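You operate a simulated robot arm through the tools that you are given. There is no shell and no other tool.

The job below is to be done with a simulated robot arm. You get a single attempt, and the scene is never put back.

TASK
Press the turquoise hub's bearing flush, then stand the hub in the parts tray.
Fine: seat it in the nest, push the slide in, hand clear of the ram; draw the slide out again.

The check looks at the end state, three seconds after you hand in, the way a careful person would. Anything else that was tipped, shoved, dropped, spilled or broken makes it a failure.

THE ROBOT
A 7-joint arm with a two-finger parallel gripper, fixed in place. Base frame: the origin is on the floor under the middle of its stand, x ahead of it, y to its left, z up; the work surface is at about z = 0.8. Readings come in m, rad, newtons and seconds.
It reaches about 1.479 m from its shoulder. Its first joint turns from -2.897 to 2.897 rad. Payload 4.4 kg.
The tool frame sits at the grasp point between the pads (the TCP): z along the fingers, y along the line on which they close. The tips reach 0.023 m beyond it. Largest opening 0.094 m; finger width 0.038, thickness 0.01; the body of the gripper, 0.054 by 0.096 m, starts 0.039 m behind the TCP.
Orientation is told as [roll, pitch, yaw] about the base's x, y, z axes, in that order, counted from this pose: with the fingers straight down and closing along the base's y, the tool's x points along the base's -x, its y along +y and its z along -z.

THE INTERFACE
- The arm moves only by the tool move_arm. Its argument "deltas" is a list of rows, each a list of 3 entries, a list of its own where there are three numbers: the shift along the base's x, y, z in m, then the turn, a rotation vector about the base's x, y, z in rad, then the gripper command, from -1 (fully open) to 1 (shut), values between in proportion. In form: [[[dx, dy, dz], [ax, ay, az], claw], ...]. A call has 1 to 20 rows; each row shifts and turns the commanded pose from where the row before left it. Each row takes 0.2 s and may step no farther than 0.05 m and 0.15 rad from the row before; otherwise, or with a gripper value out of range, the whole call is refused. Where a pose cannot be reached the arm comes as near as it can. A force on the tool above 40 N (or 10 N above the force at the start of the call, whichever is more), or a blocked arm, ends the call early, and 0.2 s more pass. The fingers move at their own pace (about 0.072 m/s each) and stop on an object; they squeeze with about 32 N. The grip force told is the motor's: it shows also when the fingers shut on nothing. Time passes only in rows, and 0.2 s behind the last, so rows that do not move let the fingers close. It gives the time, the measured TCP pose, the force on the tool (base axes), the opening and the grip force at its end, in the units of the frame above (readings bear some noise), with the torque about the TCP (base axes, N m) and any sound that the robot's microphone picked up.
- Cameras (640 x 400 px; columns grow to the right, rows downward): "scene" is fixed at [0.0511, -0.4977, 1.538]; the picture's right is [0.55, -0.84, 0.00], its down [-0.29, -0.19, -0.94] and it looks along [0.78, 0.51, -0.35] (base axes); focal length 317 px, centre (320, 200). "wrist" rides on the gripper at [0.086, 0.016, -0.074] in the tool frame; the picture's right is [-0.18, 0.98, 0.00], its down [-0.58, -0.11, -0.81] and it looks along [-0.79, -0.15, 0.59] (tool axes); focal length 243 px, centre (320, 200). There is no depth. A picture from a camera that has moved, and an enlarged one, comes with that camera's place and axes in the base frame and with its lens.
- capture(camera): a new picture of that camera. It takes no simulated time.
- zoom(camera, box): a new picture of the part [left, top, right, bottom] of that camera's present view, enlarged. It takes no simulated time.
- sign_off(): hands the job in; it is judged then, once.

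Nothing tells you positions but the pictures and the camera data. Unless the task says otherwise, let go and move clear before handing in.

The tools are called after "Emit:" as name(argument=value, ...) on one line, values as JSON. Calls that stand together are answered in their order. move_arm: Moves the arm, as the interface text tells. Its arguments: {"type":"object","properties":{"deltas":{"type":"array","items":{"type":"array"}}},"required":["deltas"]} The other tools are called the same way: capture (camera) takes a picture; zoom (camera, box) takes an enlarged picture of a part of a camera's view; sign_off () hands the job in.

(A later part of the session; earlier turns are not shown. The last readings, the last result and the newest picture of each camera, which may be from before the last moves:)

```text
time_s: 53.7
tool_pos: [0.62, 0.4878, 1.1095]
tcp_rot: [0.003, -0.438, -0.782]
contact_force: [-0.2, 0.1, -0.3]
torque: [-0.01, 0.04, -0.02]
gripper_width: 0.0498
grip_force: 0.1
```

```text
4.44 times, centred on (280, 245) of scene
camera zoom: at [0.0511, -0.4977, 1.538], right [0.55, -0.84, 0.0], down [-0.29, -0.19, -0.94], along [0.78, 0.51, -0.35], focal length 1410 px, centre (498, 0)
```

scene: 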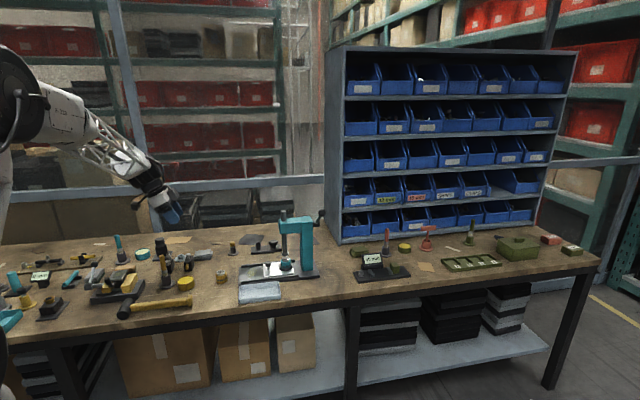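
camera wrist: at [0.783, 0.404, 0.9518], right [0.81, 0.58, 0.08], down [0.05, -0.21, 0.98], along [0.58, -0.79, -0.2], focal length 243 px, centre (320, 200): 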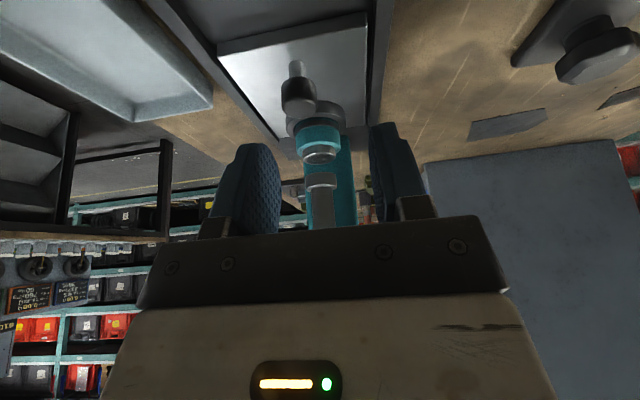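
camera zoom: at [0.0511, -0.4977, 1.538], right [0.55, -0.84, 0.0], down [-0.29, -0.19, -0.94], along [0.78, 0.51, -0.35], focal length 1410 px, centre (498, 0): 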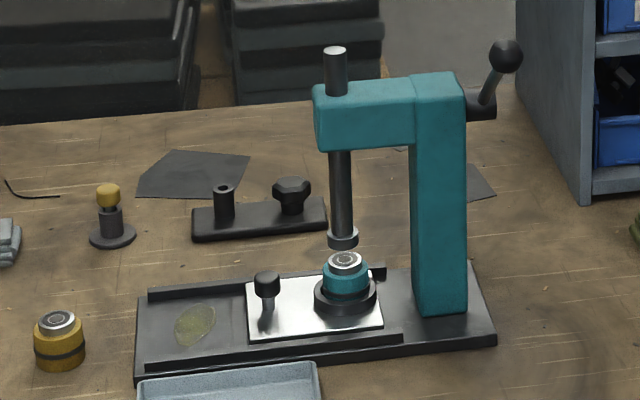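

Nothing after 6 s more. I'll measure the hub's tilt and depth in the nest much more carefully, since a partly seated hub could be what holds the press back.

Emit:
zoom(camera="scene", box=[281, 256, 291, 264])

Emit:
zoom(camera="scene", box=[278, 260, 294, 272])

Emit:
zoom(camera="scene", box=[235, 245, 275, 285])

Emit:
zoom(camera="scene", box=[285, 240, 325, 285])

```text
16.00 times, centred on (286, 260) of scene
camera zoom: at [0.0511, -0.4977, 1.538], right [0.55, -0.84, 0.0], down [-0.29, -0.19, -0.94], along [0.78, 0.51, -0.35], focal length 5074 px, centre (864, -760)
```

zoom: 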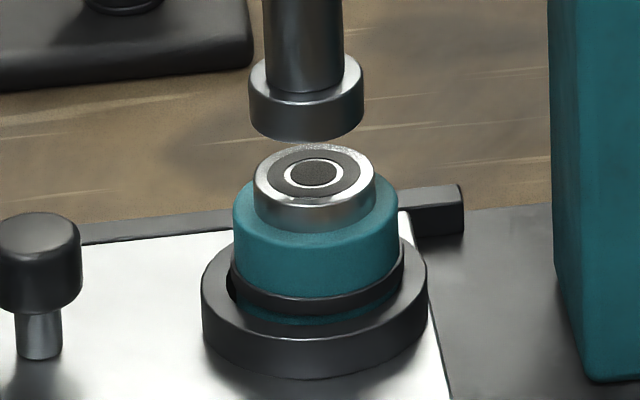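

```text
16.00 times, centred on (286, 266) of scene
camera zoom: at [0.0511, -0.4977, 1.538], right [0.55, -0.84, 0.0], down [-0.29, -0.19, -0.94], along [0.78, 0.51, -0.35], focal length 5074 px, centre (864, -856)
```

zoom: 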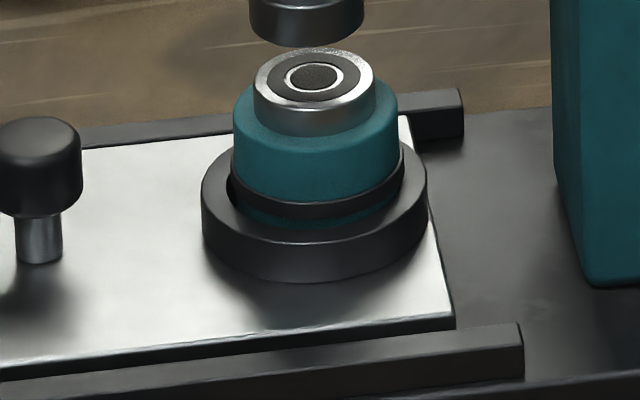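

```text
10.00 times, centred on (255, 265) of scene
camera zoom: at [0.0511, -0.4977, 1.538], right [0.55, -0.84, 0.0], down [-0.29, -0.19, -0.94], along [0.78, 0.51, -0.35], focal length 3171 px, centre (970, -450)
```

zoom: 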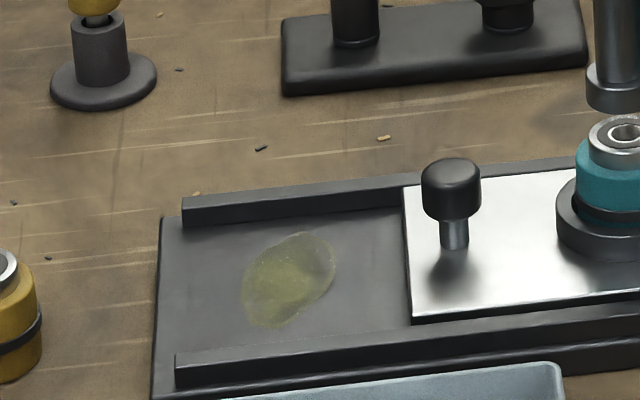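

```text
8.89 times, centred on (305, 262) of scene
camera zoom: at [0.0511, -0.4977, 1.538], right [0.55, -0.84, 0.0], down [-0.29, -0.19, -0.94], along [0.78, 0.51, -0.35], focal length 2819 px, centre (453, -356)
```

zoom: 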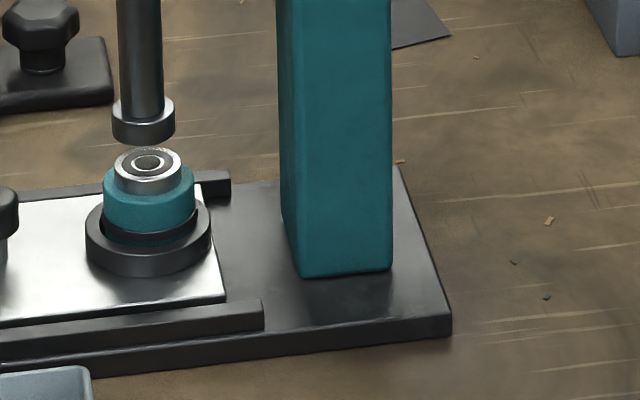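

Everything measurable looks right, except that the slide seems to relax back about 0.5 mm each time I let go. I'll try pushing from behind the knob with closed fingers, which keeps the hand farther from the ram while holding the slide firmly home.

Emit:
move_arm(deltas=[[[0.028, -0.0226, -0.0257], [0, 0, 0], 1], [[0.028, -0.0226, -0.0257], [0, 0, 0], 1], [[0.028, -0.0226, -0.0257], [0, 0, 0], 1], [[0.028, -0.0226, -0.0257], [0, 0, 0], 1], [[0.028, -0.0226, -0.0257], [0, 0, 0], 1], [[0.028, -0.0226, -0.0257], [0, 0, 0], 1], [[0.028, -0.0226, -0.0257], [0, 0, 0], 1], [[0, 0, -0.03], [0, 0, 0], 1], [[0, 0, -0.03], [0, 0, 0], 1], [[0, 0, 0], [0, 0, 0], 1], [[0, 0, 0], [0, 0, 0], 1]])

Emit:
capture(camera="wrist")

Emit:
zoom(camera="scene", box=[230, 210, 310, 285])

```text
time_s: 56.1
tool_pos: [0.8171, 0.3256, 0.8685]
tcp_rot: [0.004, -0.436, -0.783]
contact_force: [0.1, -0.1, 0.0]
torque: [0.01, 0.02, 0.03]
gripper_width: 0.0
grip_force: 32.8
```

```text
taken
camera wrist: at [0.7507, 0.4142, 0.9004], right [0.81, 0.58, 0.08], down [0.05, -0.21, 0.98], along [0.58, -0.79, -0.2], focal length 243 px, centre (320, 200)
```

wrist: 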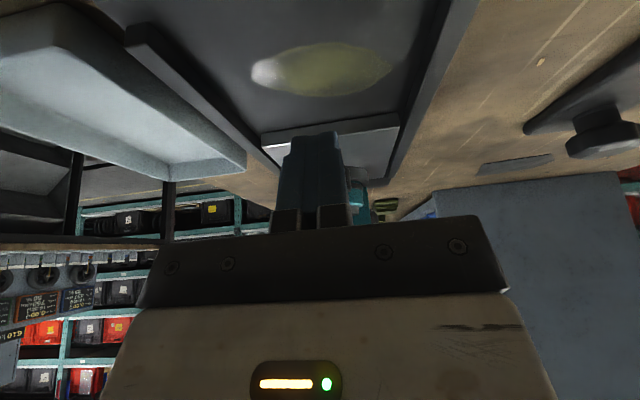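

```text
5.33 times, centred on (270, 248) of scene
camera zoom: at [0.0511, -0.4977, 1.538], right [0.55, -0.84, 0.0], down [-0.29, -0.19, -0.94], along [0.78, 0.51, -0.35], focal length 1691 px, centre (587, -53)
```

zoom: 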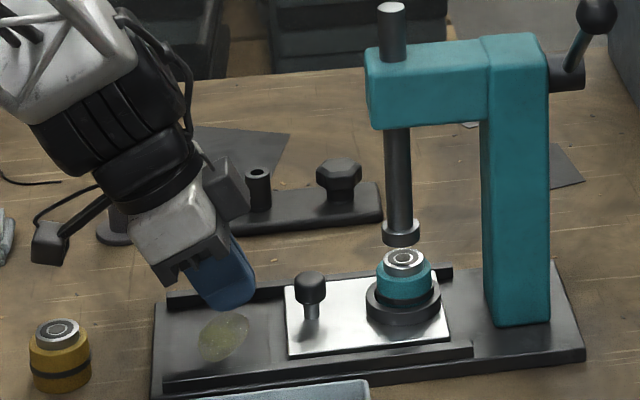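

The closed fingers are lined up behind the knob. I'll lower slightly and advance to contact gently.

Emit:
move_arm(deltas=[[[0.0063, -0.0043, -0.006], [0, 0, 0], 1], [[0.005, -0.005, 0], [0, 0, 0], 1], [[0.002, -0.002, 0], [0, 0, 0], 1], [[0.0015, -0.0015, 0], [0, 0, 0], 1], [[0, 0, 0], [0, 0, 0], 1]])

Emit:
move_arm(deltas=[[[0.001, -0.001, 0], [0, 0, 0], 1], [[0.001, -0.001, 0], [0, 0, 0], 1], [[0, 0, 0], [0, 0, 0], 1]])

Emit:
zoom(camera="scene", box=[240, 220, 310, 285])

```text
time_s: 57.3
tool_pos: [0.8323, 0.3134, 0.8626]
tcp_rot: [0.002, -0.437, -0.784]
contact_force: [0.2, -0.4, -0.4]
torque: [0.01, -0.01, 0.01]
gripper_width: 0.0001
grip_force: 32.3
```

```text
time_s: 58.1
tool_pos: [0.8345, 0.3108, 0.8615]
tcp_rot: [0.004, -0.437, -0.783]
contact_force: [0.0, -0.1, 1.0]
torque: [0.01, 0.0, 0.01]
gripper_width: 0.0
grip_force: 32.6
```

```text
6.15 times, centred on (275, 252) of scene
camera zoom: at [0.0511, -0.4977, 1.538], right [0.55, -0.84, 0.0], down [-0.29, -0.19, -0.94], along [0.78, 0.51, -0.35], focal length 1952 px, centre (597, -123)
```

zoom: 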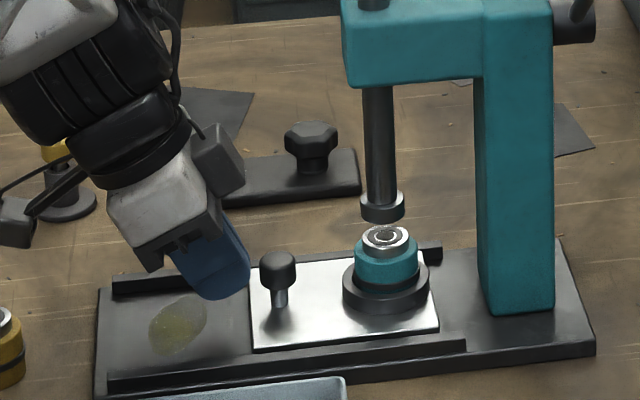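

About 7 mm to contact. I'll continue in small steps until I feel the stop, then hold.

Emit:
move_arm(deltas=[[[0.002, -0.002, 0], [0, 0, 0], 1], [[0.002, -0.002, 0], [0, 0, 0], 1], [[0.001, -0.001, 0], [0, 0, 0], 1], [[0, 0, 0], [0, 0, 0], 1]])

Emit:
move_arm(deltas=[[[0.0007, -0.0007, 0], [0, 0, 0], 1], [[0, 0, 0], [0, 0, 0], 1]])

Emit:
move_arm(deltas=[[[0.0007, -0.0007, 0], [0, 0, 0], 1], [[0, 0, 0], [0, 0, 0], 1]])

Emit:
zoom(camera="scene", box=[240, 220, 310, 285])

```text
time_s: 58.6
tool_pos: [0.8333, 0.3095, 0.8637]
tcp_rot: [0.003, -0.434, -0.783]
contact_force: [-10.8, 9.1, 2.4]
torque: [0.25, -0.03, -0.05]
gripper_width: 0.0
grip_force: 32.1
stopped in row 2: the force on the tool passed its limit at 49 N (the readings are from after the stop); the commanded pose is now the measured one
```

```text
time_s: 59.4
tool_pos: [0.8354, 0.3105, 0.8628]
tcp_rot: [0.004, -0.433, -0.783]
contact_force: [-11.4, 8.5, 2.1]
torque: [0.21, -0.02, -0.08]
gripper_width: 0.0001
grip_force: 32.4
stopped in row 2: the force on the tool passed its limit at 41 N (the readings are from after the stop); the commanded pose is now the measured one
```

```text
time_s: 60.1
tool_pos: [0.8356, 0.3107, 0.8621]
tcp_rot: [0.003, -0.435, -0.782]
contact_force: [-11.9, 8.1, 1.9]
torque: [0.17, 0.02, -0.12]
gripper_width: 0.0
grip_force: 31.8
stopped in row 2: the force on the tool passed its limit at 41 N (the readings are from after the stop); the commanded pose is now the measured one
```

```text
6.15 times, centred on (275, 252) of scene
camera zoom: at [0.0511, -0.4977, 1.538], right [0.55, -0.84, 0.0], down [-0.29, -0.19, -0.94], along [0.78, 0.51, -0.35], focal length 1952 px, centre (597, -123)
```

zoom: 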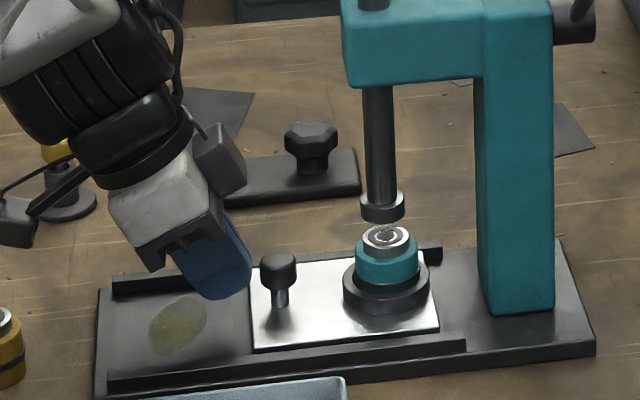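

The torque reading shows the fingers are already on the knob head, and pushing with over 40 N doesn't move the slide, so it is truly home. That leaves the hub's seating: it looks about 1 mm high and slightly cocked. I'll draw the slide back out and reseat the hub, starting by backing off and re-gripping the knob.

Emit:
move_arm(deltas=[[[-0.005, 0.005, 0.002], [0, 0, 0], 1], [[-0.005, 0.005, 0.02], [0, 0, 0], 1], [[0, 0, 0.035], [0, 0, 0], -0.06], [[0.012, -0.012, 0], [0, 0, 0], -0.06], [[0.012, -0.012, 0], [0, 0, 0], -0.06], [[0.0128, -0.0131, 0], [0, 0, 0], -0.06], [[0, 0, 0], [0, 0, 0], -0.06], [[0, 0, 0], [0, 0, 0], -0.06]])

Emit:
capture(camera="wrist")

Emit:
zoom(camera="scene", box=[230, 200, 310, 285])

```text
time_s: 61.9
tool_pos: [0.8626, 0.282, 0.9179]
tcp_rot: [0.004, -0.433, -0.781]
contact_force: [-0.1, 0.3, -0.8]
torque: [0.0, 0.02, 0.0]
gripper_width: 0.0497
grip_force: 0.1
```

```text
taken
camera wrist: at [0.7965, 0.3705, 0.9506], right [0.81, 0.58, 0.08], down [0.05, -0.21, 0.98], along [0.58, -0.79, -0.2], focal length 243 px, centre (320, 200)
```

wrist: 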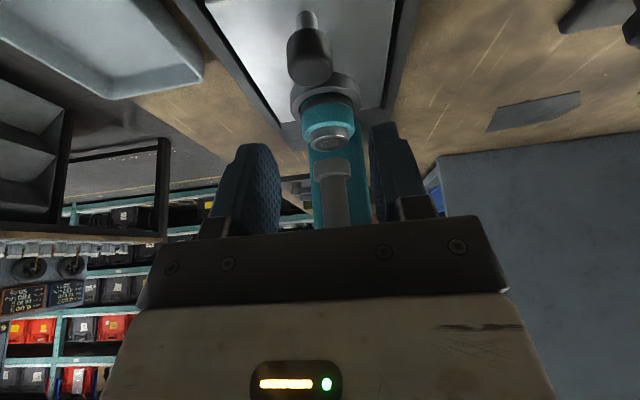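

```text
4.71 times, centred on (270, 242) of scene
camera zoom: at [0.0511, -0.4977, 1.538], right [0.55, -0.84, 0.0], down [-0.29, -0.19, -0.94], along [0.78, 0.51, -0.35], focal length 1492 px, centre (555, 0)
```

zoom: 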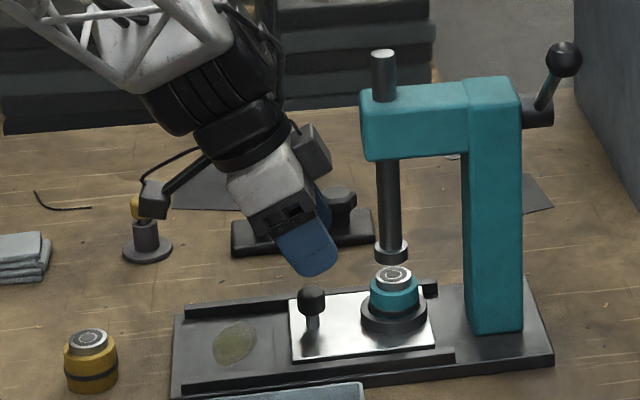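

The hand is above the knob with a good view of the hub. I'll take one more close look at the seating before descending.

Emit:
zoom(camera="wrist", box=[285, 70, 370, 155])

Emit:
zoom(camera="wrist", box=[290, 85, 365, 125])

```text
4.71 times, centred on (328, 112) of wrist
camera zoom: at [0.7965, 0.3705, 0.9506], right [0.81, 0.58, 0.08], down [0.05, -0.21, 0.98], along [0.58, -0.79, -0.2], focal length 1142 px, centre (285, 612)
```

zoom: 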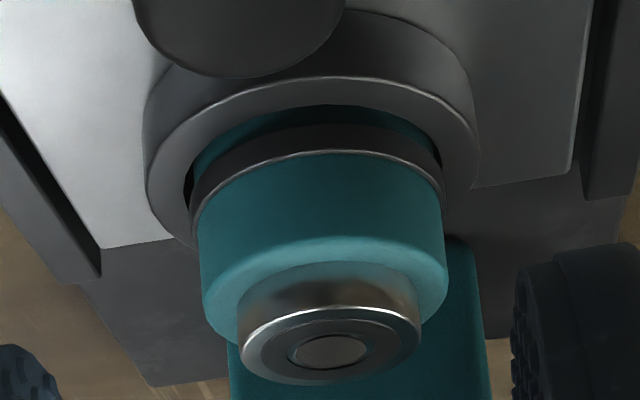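

```text
8.53 times, centred on (328, 105) of wrist
camera zoom: at [0.7965, 0.3705, 0.9506], right [0.81, 0.58, 0.08], down [0.05, -0.21, 0.98], along [0.58, -0.79, -0.2], focal length 2070 px, centre (256, 1011)
```

zoom: 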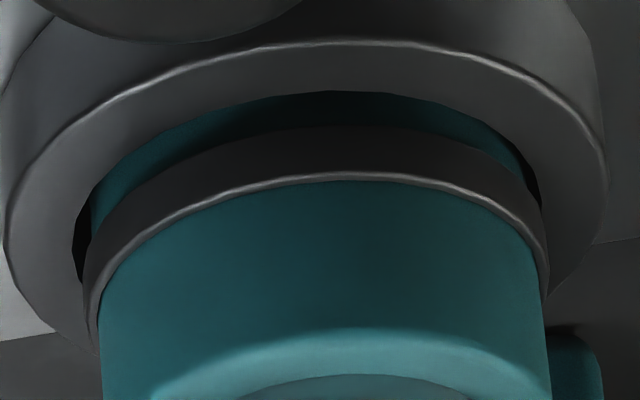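

The exposed strip below the hub's band is wider on one side, so the hub is cocked by 1–2° and is about 1 mm short of fully down. I'll grip the knob and draw the slide out gently to reseat it.

Emit:
move_arm(deltas=[[[-0.0003, 0.0003, -0.025], [0, 0, 0], -0.06], [[0, 0, -0.02], [0, 0, 0], -0.06], [[0, 0, -0.01], [0, 0, 0], -0.06], [[0, 0, -0.004], [0, 0, 0], -0.06], [[0, 0, 0], [0, 0, 0], -0.06]])

Emit:
capture(camera="wrist")

```text
time_s: 63.1
tool_pos: [0.8633, 0.2827, 0.8613]
tcp_rot: [0.004, -0.434, -0.784]
contact_force: [0.4, -0.5, -0.1]
torque: [0.0, -0.01, 0.0]
gripper_width: 0.0496
grip_force: 0.1
```

```text
taken
camera wrist: at [0.7961, 0.3716, 0.8924], right [0.81, 0.58, 0.08], down [0.05, -0.21, 0.98], along [0.58, -0.79, -0.2], focal length 243 px, centre (320, 200)
```

wrist: 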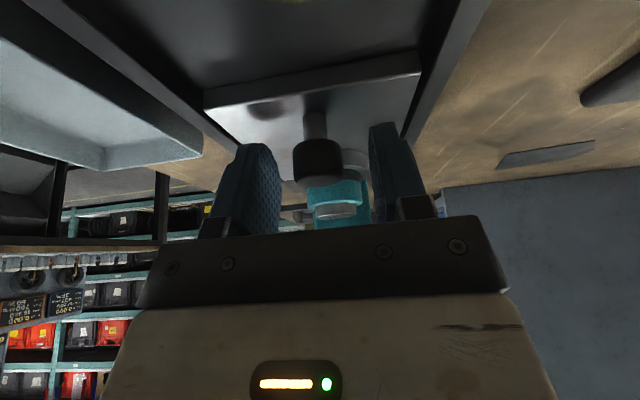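

The knob sits slightly left of centre, so I'll shift about 1.2 mm and close on it.

Emit:
move_arm(deltas=[[[-0.0009, -0.0009, 0], [0, 0, 0], -0.06], [[0, 0, 0], [0, 0, 0], 1], [[0, 0, 0], [0, 0, 0], 1], [[0, 0, 0], [0, 0, 0], 1], [[0, 0, 0], [0, 0, 0], 1]])

```text
time_s: 64.3
tool_pos: [0.8625, 0.2832, 0.8601]
tcp_rot: [0.003, -0.434, -0.782]
contact_force: [25.8, 25.5, -12.9]
torque: [0.04, 0.09, 0.12]
gripper_width: 0.0236
grip_force: 45.2
```

That over-shifted, with about 36 N of side load, so I'll move back half a millimetre and check.

Emit:
move_arm(deltas=[[[0.0006, 0.0006, -0.0003], [0, 0, 0], 1], [[0, 0, 0], [0, 0, 0], 1]])

```text
time_s: 64.9
tool_pos: [0.8625, 0.2825, 0.8593]
tcp_rot: [0.004, -0.435, -0.783]
contact_force: [12.4, 18.1, 3.5]
torque: [0.16, 0.39, 0.0]
gripper_width: 0.0239
grip_force: 44.9
```

Emit:
move_arm(deltas=[[[0.0004, 0.0004, 0], [0, 0, 0], 1], [[-0.0015, 0.0015, 0], [0, 0, 0], 1], [[-0.002, 0.002, 0], [0, 0, 0], 1], [[-0.002, 0.002, 0], [0, 0, 0], 1], [[-0.002, 0.002, 0], [0, 0, 0], 1], [[0, 0, 0], [0, 0, 0], 1]])

Emit:
zoom(camera="scene", box=[230, 200, 310, 285])

```text
time_s: 66.3
tool_pos: [0.855, 0.2907, 0.8602]
tcp_rot: [0.004, -0.433, -0.782]
contact_force: [-1.8, -0.7, 26.5]
torque: [-0.47, 0.09, -0.02]
gripper_width: 0.0234
grip_force: 44.9
```

```text
4.71 times, centred on (270, 242) of scene
camera zoom: at [0.0511, -0.4977, 1.538], right [0.55, -0.84, 0.0], down [-0.29, -0.19, -0.94], along [0.78, 0.51, -0.35], focal length 1492 px, centre (555, 0)
```

zoom: 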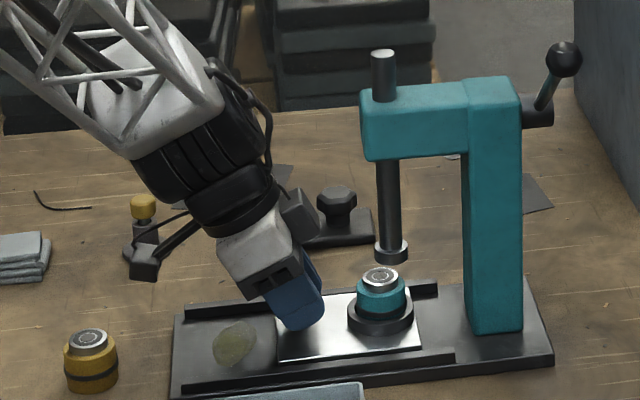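

The slide is drawing out. There's 26 N upward on the tool, so I'll ease up slightly and keep going.

Emit:
move_arm(deltas=[[[-0.001, 0.001, 0.0008], [0, 0, 0], 1], [[-0.002, 0.002, 0], [0, 0, 0], 1], [[-0.002, 0.002, 0], [0, 0, 0], 1], [[-0.002, 0.002, 0], [0, 0, 0], 1], [[-0.002, 0.002, 0], [0, 0, 0], 1], [[0, 0, 0], [0, 0, 0], 1]])

Emit:
move_arm(deltas=[[[-0.002, 0.002, 0], [0, 0, 0], 1], [[-0.002, 0.002, 0], [0, 0, 0], 1], [[-0.002, 0.002, 0], [0, 0, 0], 1], [[0, 0, 0], [0, 0, 0], 1]])

```text
time_s: 67.7
tool_pos: [0.8455, 0.3007, 0.8606]
tcp_rot: [0.004, -0.435, -0.781]
contact_force: [11.2, 11.0, 6.3]
torque: [-0.09, 0.13, 0.07]
gripper_width: 0.0236
grip_force: 45.2
```

```text
time_s: 68.7
tool_pos: [0.8402, 0.3056, 0.8612]
tcp_rot: [0.005, -0.434, -0.783]
contact_force: [3.2, 2.7, 8.3]
torque: [-0.29, 0.14, -0.05]
gripper_width: 0.0236
grip_force: 45.0
```

Forces are low. I'll continue drawing out.

Emit:
move_arm(deltas=[[[-0.002, 0.002, 0], [0, 0, 0], 1], [[-0.002, 0.002, 0], [0, 0, 0], 1], [[-0.002, 0.002, 0], [0, 0, 0], 1], [[-0.002, 0.002, 0], [0, 0, 0], 1], [[-0.002, 0.002, 0], [0, 0, 0], 1], [[0, 0, 0], [0, 0, 0], 1]])

Emit:
move_arm(deltas=[[[-0.002, 0.002, 0], [0, 0, 0], 1], [[-0.002, 0.002, 0], [0, 0, 0], 1], [[-0.002, 0.002, 0], [0, 0, 0], 1], [[-0.002, 0.002, 0], [0, 0, 0], 1], [[0, 0, 0], [0, 0, 0], 1]])

```text
time_s: 70.1
tool_pos: [0.8292, 0.3157, 0.8593]
tcp_rot: [0.003, -0.433, -0.782]
contact_force: [-13.4, -13.0, 10.5]
torque: [-0.4, 0.25, 0.02]
gripper_width: 0.0234
grip_force: 45.1
```

```text
time_s: 71.3
tool_pos: [0.8217, 0.3237, 0.8605]
tcp_rot: [0.003, -0.435, -0.783]
contact_force: [-25.6, -26.9, 15.1]
torque: [-0.61, 0.33, -0.01]
gripper_width: 0.0237
grip_force: 45.8
```

Side load has built to 37 N, so I'll relieve it before continuing.

Emit:
move_arm(deltas=[[[-0.0007, -0.0007, 0.0004], [0, 0, 0], 1], [[-0.002, 0.002, 0], [0, 0, 0], 1], [[-0.002, 0.002, 0], [0, 0, 0], 1], [[-0.002, 0.002, 0], [0, 0, 0], 1], [[-0.002, 0.002, 0], [0, 0, 0], 1], [[0, 0, 0], [0, 0, 0], 1]])

Emit:
zoom(camera="scene", box=[220, 210, 310, 290])

```text
time_s: 72.7
tool_pos: [0.8135, 0.3327, 0.8601]
tcp_rot: [0.004, -0.435, -0.782]
contact_force: [22.6, 22.5, -28.4]
torque: [-0.09, 0.11, 0.01]
gripper_width: 0.0235
grip_force: 44.4
```

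```text
5.00 times, centred on (265, 250) of scene
camera zoom: at [0.0511, -0.4977, 1.538], right [0.55, -0.84, 0.0], down [-0.29, -0.19, -0.94], along [0.78, 0.51, -0.35], focal length 1586 px, centre (595, -50)
```

zoom: 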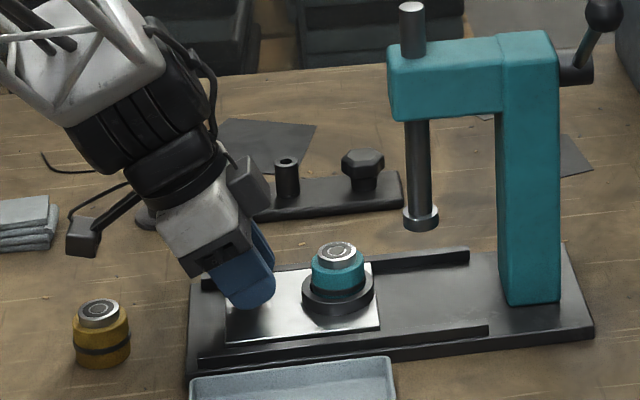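

Emit:
move_arm(deltas=[[[0.0005, 0.0005, -0.0006], [0, 0, 0], 1], [[-0.0018, 0.002, 0], [0, 0, 0], 1], [[-0.0018, 0.002, 0], [0, 0, 0], 1], [[-0.002, 0.002, 0], [0, 0, 0], 1], [[0, 0, 0], [0, 0, 0], 1]])

Emit:
move_arm(deltas=[[[-0.002, 0.002, 0], [0, 0, 0], 1], [[-0.002, 0.002, 0], [0, 0, 0], 1], [[-0.002, 0.002, 0], [0, 0, 0], 1], [[0, 0, 0], [0, 0, 0], 1]])

```text
time_s: 73.9
tool_pos: [0.8073, 0.3379, 0.8603]
tcp_rot: [0.003, -0.434, -0.783]
contact_force: [4.9, 2.7, -4.8]
torque: [-0.28, 0.15, -0.02]
gripper_width: 0.0237
grip_force: 44.9
```

```text
time_s: 74.9
tool_pos: [0.8026, 0.3432, 0.8588]
tcp_rot: [0.004, -0.435, -0.779]
contact_force: [3.7, 1.5, -8.7]
torque: [-0.33, 0.1, 0.04]
gripper_width: 0.0237
grip_force: 45.3
```

Emit:
move_arm(deltas=[[[-0.002, 0.002, 0], [0, 0, 0], 1], [[-0.002, 0.002, 0], [0, 0, 0], 1], [[-0.0015, 0.0015, 0], [0, 0, 0], 1], [[0, 0, 0], [0, 0, 0], 1]])

Emit:
move_arm(deltas=[[[-0.0012, 0.0012, 0], [0, 0, 0], 1], [[-0.0008, 0.0008, 0], [0, 0, 0], 1], [[0, 0, 0], [0, 0, 0], 1]])

Emit:
zoom(camera="scene", box=[230, 220, 300, 290])

```text
time_s: 75.9
tool_pos: [0.7971, 0.3487, 0.8594]
tcp_rot: [0.004, -0.434, -0.782]
contact_force: [-1.7, 0.7, -10.1]
torque: [0.08, 0.47, -0.08]
gripper_width: 0.0238
grip_force: 44.4
```

```text
time_s: 76.7
tool_pos: [0.7952, 0.3489, 0.8602]
tcp_rot: [0.003, -0.434, -0.783]
contact_force: [-1.3, -19.5, -3.3]
torque: [-0.42, 0.14, -0.05]
gripper_width: 0.0236
grip_force: 44.1
```

```text
5.71 times, centred on (265, 255) of scene
camera zoom: at [0.0511, -0.4977, 1.538], right [0.55, -0.84, 0.0], down [-0.29, -0.19, -0.94], along [0.78, 0.51, -0.35], focal length 1812 px, centre (634, -114)
```

zoom: 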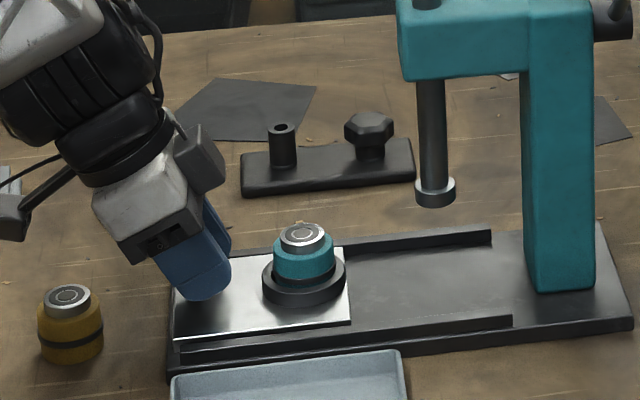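

The slide is fully out against its outer stop. I'll release the knob, rise, and return the hand to vertical over the hub.

Emit:
move_arm(deltas=[[[0, 0, 0], [0, 0, 0], -0.06], [[0, 0, 0], [0, 0, 0], -0.06], [[0, 0, 0], [0, 0, 0], -0.06], [[-0.006, 0.006, 0.018], [0, 0, 0], -0.06], [[-0.0134, 0.0134, 0.0408], [0, 0, 0], -0.06], [[0, 0, 0.03], [0, 0, 0], -0.06], [[0, 0, 0.03], [0.1028, 0.1028, 0], -0.6], [[0.02, -0.02, 0], [0.1028, 0.1028, 0], -0.6], [[0.02, -0.02, 0], [0.1028, 0.1028, 0], -0.6], [[0.0, 0.0, 0], [0, 0, 0], -0.6], [[0, 0, 0], [0, 0, 0], -0.6]])

Emit:
capture(camera="wrist")

Emit:
zoom(camera="scene", box=[247, 248, 277, 278])

```text
time_s: 79.1
tool_pos: [0.8162, 0.3285, 0.9789]
tcp_rot: [0.005, 0.002, -0.782]
contact_force: [-1.2, -0.2, -0.5]
torque: [0.02, -0.02, 0.02]
gripper_width: 0.0753
grip_force: 0.0
```

```text
taken
camera wrist: at [0.7656, 0.401, 1.0546], right [0.82, 0.57, 0.0], down [0.33, -0.49, 0.8], along [0.46, -0.66, -0.59], focal length 243 px, centre (320, 200)
```

wrist: 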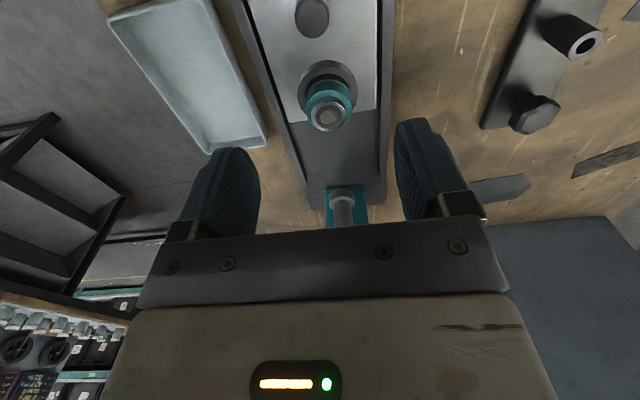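

```text
13.33 times, centred on (262, 263) of scene
camera zoom: at [0.0511, -0.4977, 1.538], right [0.55, -0.84, 0.0], down [-0.29, -0.19, -0.94], along [0.78, 0.51, -0.35], focal length 4228 px, centre (1093, -640)
```

zoom: 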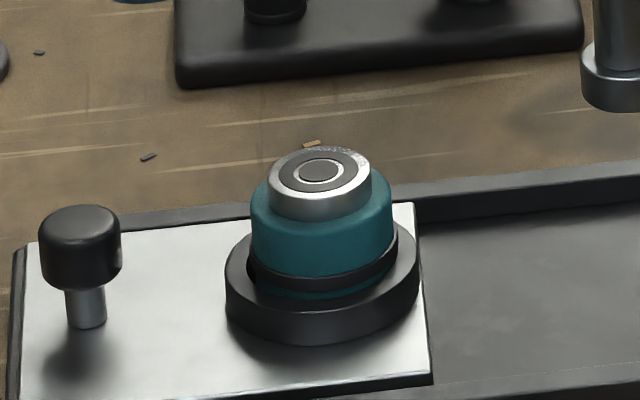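

Emit:
zoom(camera="wrist", box=[290, 50, 370, 140])

Emit:
zoom(camera="scene", box=[256, 256, 270, 272])

```text
4.44 times, centred on (330, 95) of wrist
camera zoom: at [0.7656, 0.401, 1.0546], right [0.82, 0.57, 0.0], down [0.33, -0.49, 0.8], along [0.46, -0.66, -0.59], focal length 1078 px, centre (276, 667)
```

zoom: 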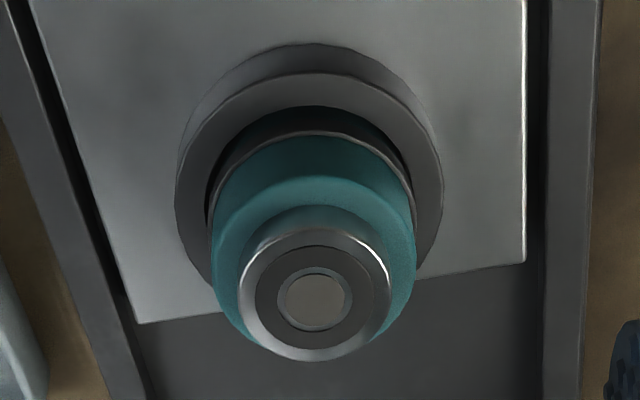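

```text
16.00 times, centred on (263, 264) of scene
camera zoom: at [0.0511, -0.4977, 1.538], right [0.55, -0.84, 0.0], down [-0.29, -0.19, -0.94], along [0.78, 0.51, -0.35], focal length 5074 px, centre (1232, -824)
```

zoom: 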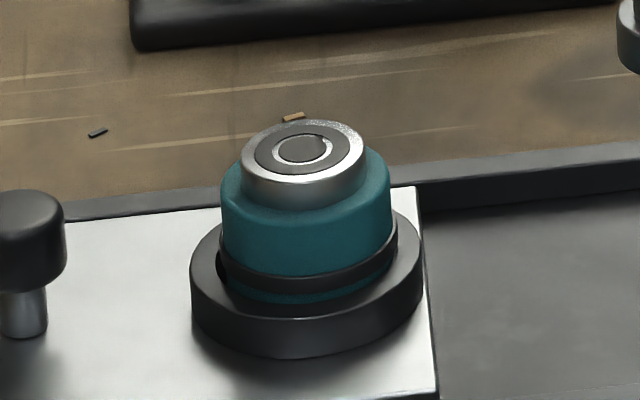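

I'll grip the hub where it sits, lift it clear, and look into the nest for anything that stopped it going fully down.

Emit:
move_arm(deltas=[[[0.0147, -0.0145, -0.02], [0, 0, 0], -0.6], [[0.0147, -0.0144, -0.02], [-0.005, 0, 0], -0.6], [[0, 0, -0.03], [0, 0, 0], -0.6], [[0, 0, -0.03], [0, 0, 0], -0.6], [[0, 0, -0.015], [0, 0, 0], -0.6], [[0, 0, 0], [0, 0, 0], -0.6], [[0, 0, 0], [0, 0, 0], -0.6]])

Emit:
capture(camera="wrist")

Emit:
zoom(camera="scene", box=[240, 240, 290, 280])

```text
time_s: 80.7
tool_pos: [0.8442, 0.3018, 0.8659]
tcp_rot: [0.001, -0.002, -0.782]
contact_force: [-0.8, -0.5, -0.6]
torque: [0.03, -0.03, -0.02]
gripper_width: 0.0752
grip_force: 0.1
```

```text
taken
camera wrist: at [0.794, 0.3737, 0.9396], right [0.82, 0.57, 0.0], down [0.33, -0.49, 0.81], along [0.46, -0.66, -0.59], focal length 243 px, centre (320, 200)
```

wrist: 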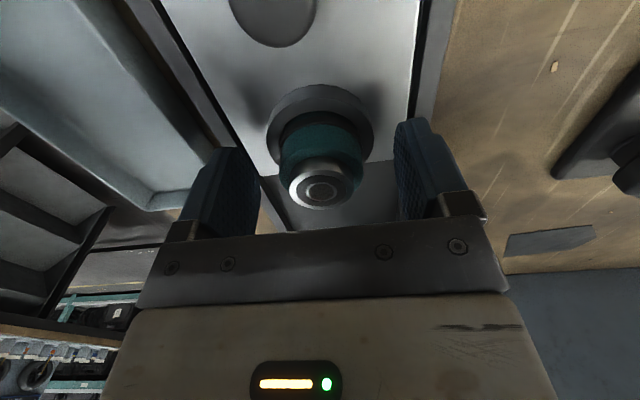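

```text
10.00 times, centred on (265, 260) of scene
camera zoom: at [0.0511, -0.4977, 1.538], right [0.55, -0.84, 0.0], down [-0.29, -0.19, -0.94], along [0.78, 0.51, -0.35], focal length 3171 px, centre (870, -400)
```

zoom: 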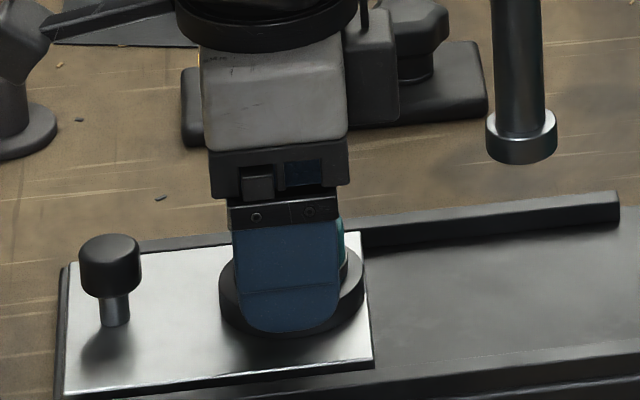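

The hub is centred between the pads. I'll close on it and read the forces.

Emit:
move_arm(deltas=[[[0, 0, 0], [0, 0, 0], 0.0], [[0, 0, 0], [0, 0, 0], 1], [[0, 0, 0], [0, 0, 0], 1], [[0, 0, 0], [0, 0, 0], 1]])

```text
time_s: 81.7
tool_pos: [0.8432, 0.3013, 0.8643]
tcp_rot: [0.002, -0.002, -0.782]
contact_force: [0.0, 0.1, -0.7]
torque: [-0.01, 0.01, -0.02]
gripper_width: 0.0407
grip_force: 31.6
```

It's gripped with no side force. I'll lift it 50 mm and look into the nest and at the hub.

Emit:
move_arm(deltas=[[[0, 0, 0.005], [0, 0, 0], 1], [[0, 0, 0.015], [0, 0, 0], 1], [[0, 0, 0.03], [0, 0, 0], 1], [[0, 0, 0.02], [0, 0, 0], 1], [[0, 0, 0], [0, 0, 0], 1]])

Emit:
zoom(camera="wrist", box=[240, 20, 400, 220])

Emit:
zoom(camera="scene", box=[247, 240, 277, 278])

Emit:
zoom(camera="scene", box=[250, 255, 275, 275])

```text
time_s: 82.9
tool_pos: [0.8462, 0.3012, 0.9344]
tcp_rot: [0.002, -0.002, -0.782]
contact_force: [-0.3, 0.6, -2.1]
torque: [0.02, 0.0, -0.02]
gripper_width: 0.0406
grip_force: 32.1
```

```text
2.00 times, centred on (320, 120) of wrist
camera zoom: at [0.7952, 0.3728, 1.0097], right [0.82, 0.57, 0.0], down [0.33, -0.49, 0.81], along [0.46, -0.66, -0.59], focal length 485 px, centre (320, 360)
```

zoom: 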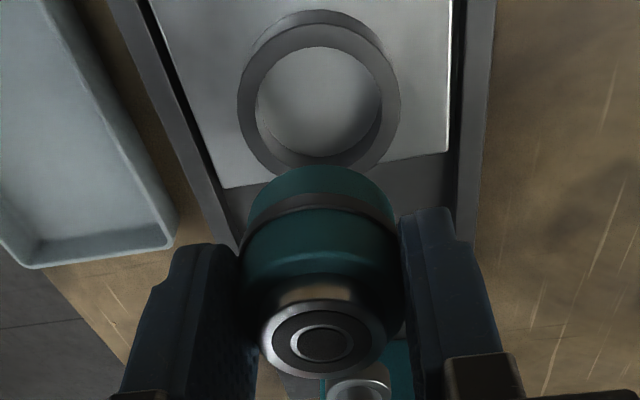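

```text
10.53 times, centred on (262, 259) of scene
camera zoom: at [0.0511, -0.4977, 1.538], right [0.55, -0.84, 0.0], down [-0.29, -0.19, -0.94], along [0.78, 0.51, -0.35], focal length 3338 px, centre (930, -421)
```

zoom: 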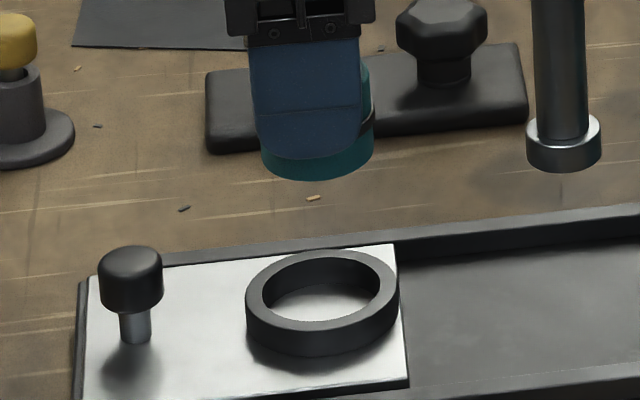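

```text
16.00 times, centred on (262, 265) of scene
camera zoom: at [0.0511, -0.4977, 1.538], right [0.55, -0.84, 0.0], down [-0.29, -0.19, -0.94], along [0.78, 0.51, -0.35], focal length 5074 px, centre (1240, -840)
```

zoom: 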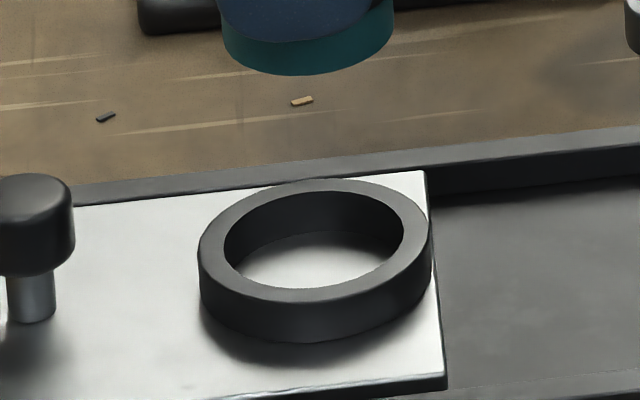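

The nest is clean, so nothing was blocking the hub. I'll re-centre the hub over the ring using both views and set it down again as squarely as possible.

Emit:
move_arm(deltas=[[[-0.0017, 0.0012, -0.02], [0, 0, 0], 1], [[0, 0, -0.02], [0, 0, 0], 1], [[0, 0, -0.012], [0, 0, 0], 1], [[0, 0, 0], [0, 0, 0], 1], [[0, 0, 0], [0, 0, 0], 1]])

Emit:
zoom(camera="scene", box=[247, 255, 277, 278])

Emit:
zoom(camera="wrist", box=[265, 70, 375, 150])

```text
time_s: 84.1
tool_pos: [0.8434, 0.3039, 0.8819]
tcp_rot: [0.002, -0.003, -0.783]
contact_force: [0.0, 0.9, -1.7]
torque: [-0.01, -0.02, 0.0]
gripper_width: 0.0406
grip_force: 32.0
```

```text
16.00 times, centred on (262, 266) of scene
camera zoom: at [0.0511, -0.4977, 1.538], right [0.55, -0.84, 0.0], down [-0.29, -0.19, -0.94], along [0.78, 0.51, -0.35], focal length 5074 px, centre (1248, -864)
```

zoom: 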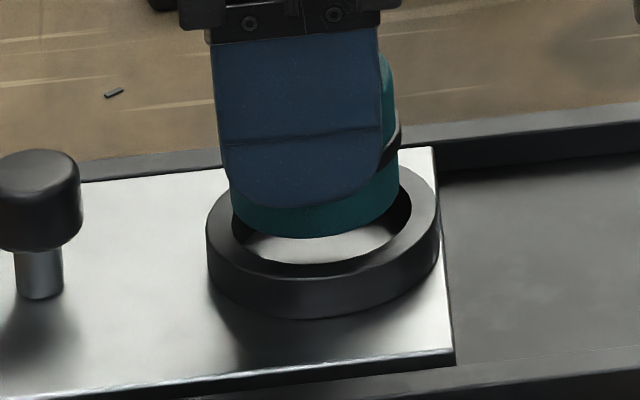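

```text
5.00 times, centred on (320, 110) of wrist
camera zoom: at [0.7928, 0.3756, 0.957], right [0.82, 0.57, 0.0], down [0.33, -0.49, 0.81], along [0.46, -0.66, -0.59], focal length 1213 px, centre (320, 650)
```

zoom: 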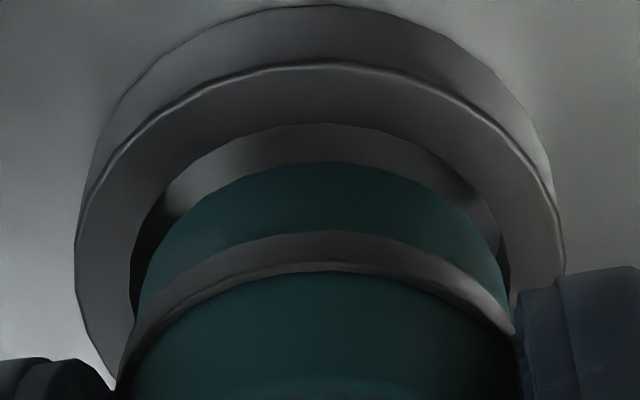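

The hub is about 1.8 mm short along the slide direction. I'll correct by that and check again.

Emit:
move_arm(deltas=[[[0.0006, -0.0017, 0], [0, 0, 0], 1], [[0, 0, 0], [0, 0, 0], 1], [[0, 0, 0], [0, 0, 0], 1]])

Emit:
zoom(camera="scene", box=[247, 255, 277, 278])

Emit:
zoom(camera="wrist", box=[265, 70, 375, 150])

```text
time_s: 84.9
tool_pos: [0.8439, 0.3017, 0.8821]
tcp_rot: [0.001, -0.001, -0.782]
contact_force: [0.3, 0.7, -1.7]
torque: [0.01, 0.02, 0.01]
gripper_width: 0.0408
grip_force: 31.9
```

```text
16.00 times, centred on (262, 266) of scene
camera zoom: at [0.0511, -0.4977, 1.538], right [0.55, -0.84, 0.0], down [-0.29, -0.19, -0.94], along [0.78, 0.51, -0.35], focal length 5074 px, centre (1248, -864)
```

zoom: 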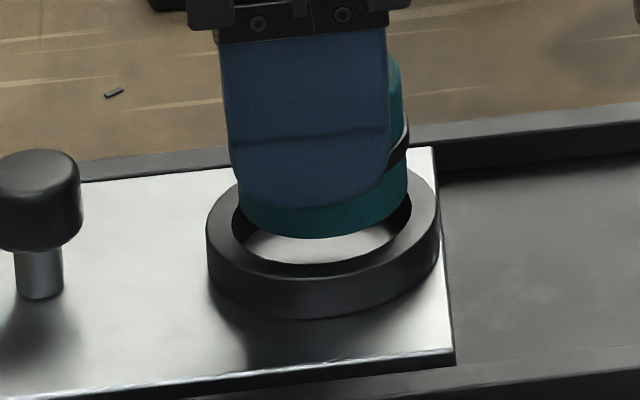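

```text
5.00 times, centred on (320, 110) of wrist
camera zoom: at [0.7936, 0.3735, 0.9572], right [0.82, 0.57, 0.0], down [0.33, -0.49, 0.81], along [0.46, -0.66, -0.59], focal length 1213 px, centre (320, 650)
```

zoom: 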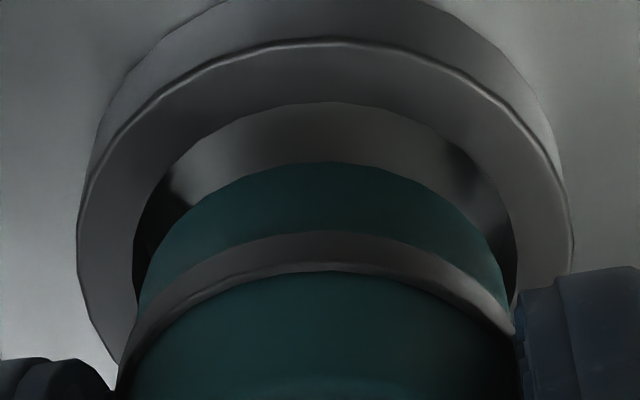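

Now concentric within about 0.4 mm in both views. I'll lower it into the ring.

Emit:
move_arm(deltas=[[[0, 0, -0.003], [0, 0, 0], 1], [[0, 0, -0.003], [0, 0, 0], 1], [[0, 0, -0.003], [0, 0, 0], 1], [[0, 0, -0.003], [0, 0, 0], 1], [[0, 0, 0], [0, 0, 0], 1], [[0, 0, 0], [0, 0, 0], 1]])

Emit:
zoom(camera="scene", box=[247, 255, 277, 278])

Emit:
zoom(camera="wrist", box=[265, 70, 375, 150])

```text
time_s: 86.3
tool_pos: [0.8438, 0.3016, 0.8691]
tcp_rot: [0.002, -0.003, -0.782]
contact_force: [-0.8, -0.5, -1.7]
torque: [0.05, -0.02, 0.0]
gripper_width: 0.0406
grip_force: 32.7
```

```text
16.00 times, centred on (262, 266) of scene
camera zoom: at [0.0511, -0.4977, 1.538], right [0.55, -0.84, 0.0], down [-0.29, -0.19, -0.94], along [0.78, 0.51, -0.35], focal length 5074 px, centre (1248, -864)
```

zoom: 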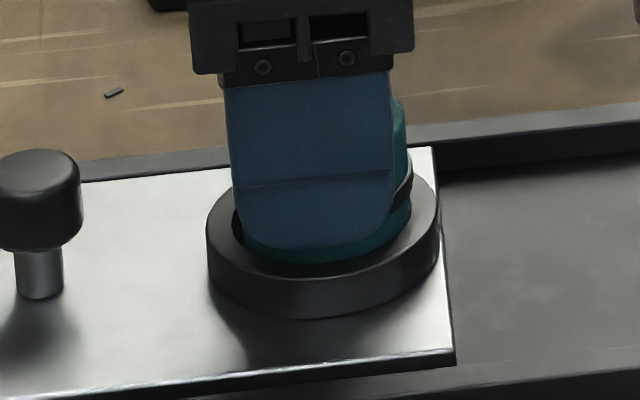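

```text
5.00 times, centred on (320, 110) of wrist
camera zoom: at [0.7938, 0.3733, 0.9452], right [0.82, 0.57, 0.0], down [0.33, -0.49, 0.81], along [0.46, -0.66, -0.59], focal length 1213 px, centre (320, 650)
```

zoom: 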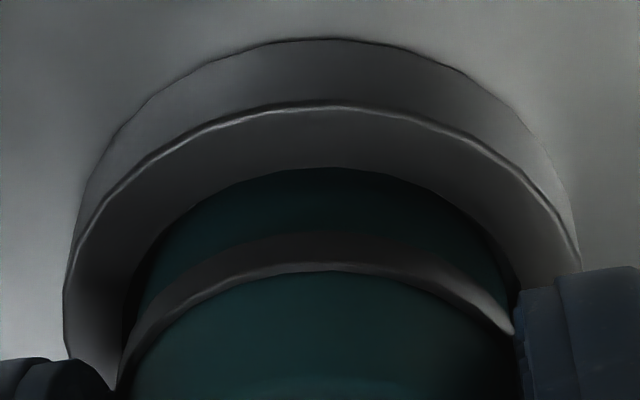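

It's inside the ring, about 0.9 mm forward of centre. I'll nudge it back and lower it to the plate.

Emit:
move_arm(deltas=[[[-0.0005, 0.0007, -0.001], [0, 0, 0], 1], [[0, 0, -0.0015], [0, 0, 0], 1], [[0, 0, -0.0015], [0, 0, 0], 1], [[0, 0, 0], [0, 0, 0], 1]])

Emit:
move_arm(deltas=[[[0, 0, -0.0008], [0, 0, 0], 1], [[0, 0, 0], [0, 0, 0], 1]])

Emit:
zoom(camera="scene", box=[247, 255, 277, 278])

```text
time_s: 87.3
tool_pos: [0.8435, 0.3023, 0.8656]
tcp_rot: [0.0, -0.002, -0.782]
contact_force: [0.1, -0.3, -1.6]
torque: [0.02, -0.04, 0.04]
gripper_width: 0.0407
grip_force: 32.4
```

```text
time_s: 87.9
tool_pos: [0.844, 0.3025, 0.8655]
tcp_rot: [0.002, -0.002, -0.782]
contact_force: [0.0, -0.5, -1.0]
torque: [0.01, -0.03, 0.01]
gripper_width: 0.0407
grip_force: 32.3
```

```text
16.00 times, centred on (262, 266) of scene
camera zoom: at [0.0511, -0.4977, 1.538], right [0.55, -0.84, 0.0], down [-0.29, -0.19, -0.94], along [0.78, 0.51, -0.35], focal length 5074 px, centre (1248, -864)
```

zoom: 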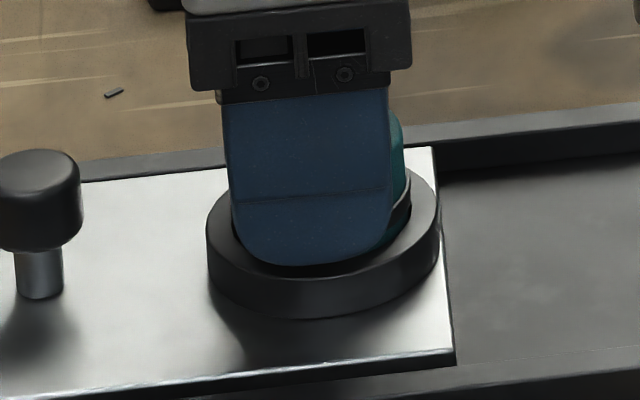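

Emit:
move_arm(deltas=[[[0, 0, -0.0008], [0, 0, 0], 1], [[0, 0, 0], [0, 0, 0], 1]])

Emit:
move_arm(deltas=[[[0, 0, -0.0008], [0, 0, 0], 1], [[0, 0, 0], [0, 0, 0], 1]])

Emit:
zoom(camera="wrist", box=[265, 70, 375, 150])

```text
time_s: 88.5
tool_pos: [0.8436, 0.3011, 0.8635]
tcp_rot: [0.003, -0.002, -0.782]
contact_force: [0.3, 0.0, -1.3]
torque: [0.02, 0.0, 0.02]
gripper_width: 0.0406
grip_force: 32.3
```

```text
time_s: 89.1
tool_pos: [0.843, 0.3019, 0.8652]
tcp_rot: [0.002, -0.002, -0.783]
contact_force: [0.3, 2.3, 4.5]
torque: [0.01, 0.07, -0.02]
gripper_width: 0.0408
grip_force: 32.1
```

```text
5.00 times, centred on (320, 110) of wrist
camera zoom: at [0.7933, 0.3736, 0.9396], right [0.82, 0.57, 0.0], down [0.33, -0.49, 0.81], along [0.46, -0.66, -0.59], focal length 1213 px, centre (320, 650)
```

zoom: 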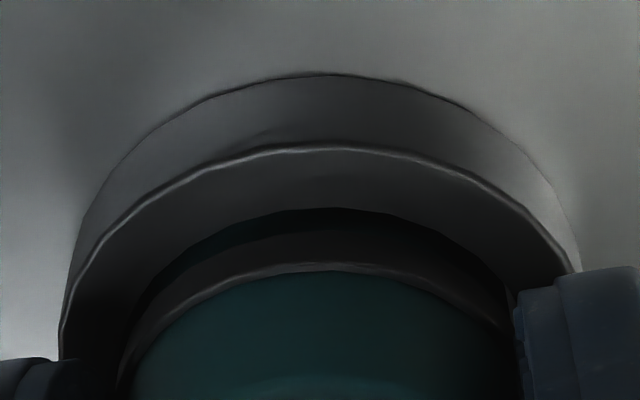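

The hub is touching the plate now. I'll press it down to about 30 N to bed it firmly, then release.

Emit:
move_arm(deltas=[[[0, 0, -0.001], [0, 0, 0], 1], [[0, 0, 0], [0, 0, 0], 1]])

Emit:
move_arm(deltas=[[[0, 0, -0.0004], [0, 0, 0], 1], [[0, 0, 0], [0, 0, 0], 1]])

```text
time_s: 89.7
tool_pos: [0.8429, 0.3013, 0.8638]
tcp_rot: [0.0, -0.001, -0.781]
contact_force: [-0.2, 0.1, 12.9]
torque: [-0.02, 0.11, 0.02]
gripper_width: 0.0407
grip_force: 32.0
```

```text
time_s: 90.3
tool_pos: [0.8441, 0.3029, 0.8651]
tcp_rot: [0.001, -0.002, -0.782]
contact_force: [-1.8, -2.1, 20.7]
torque: [-0.14, 0.12, 0.0]
gripper_width: 0.0408
grip_force: 31.6
```

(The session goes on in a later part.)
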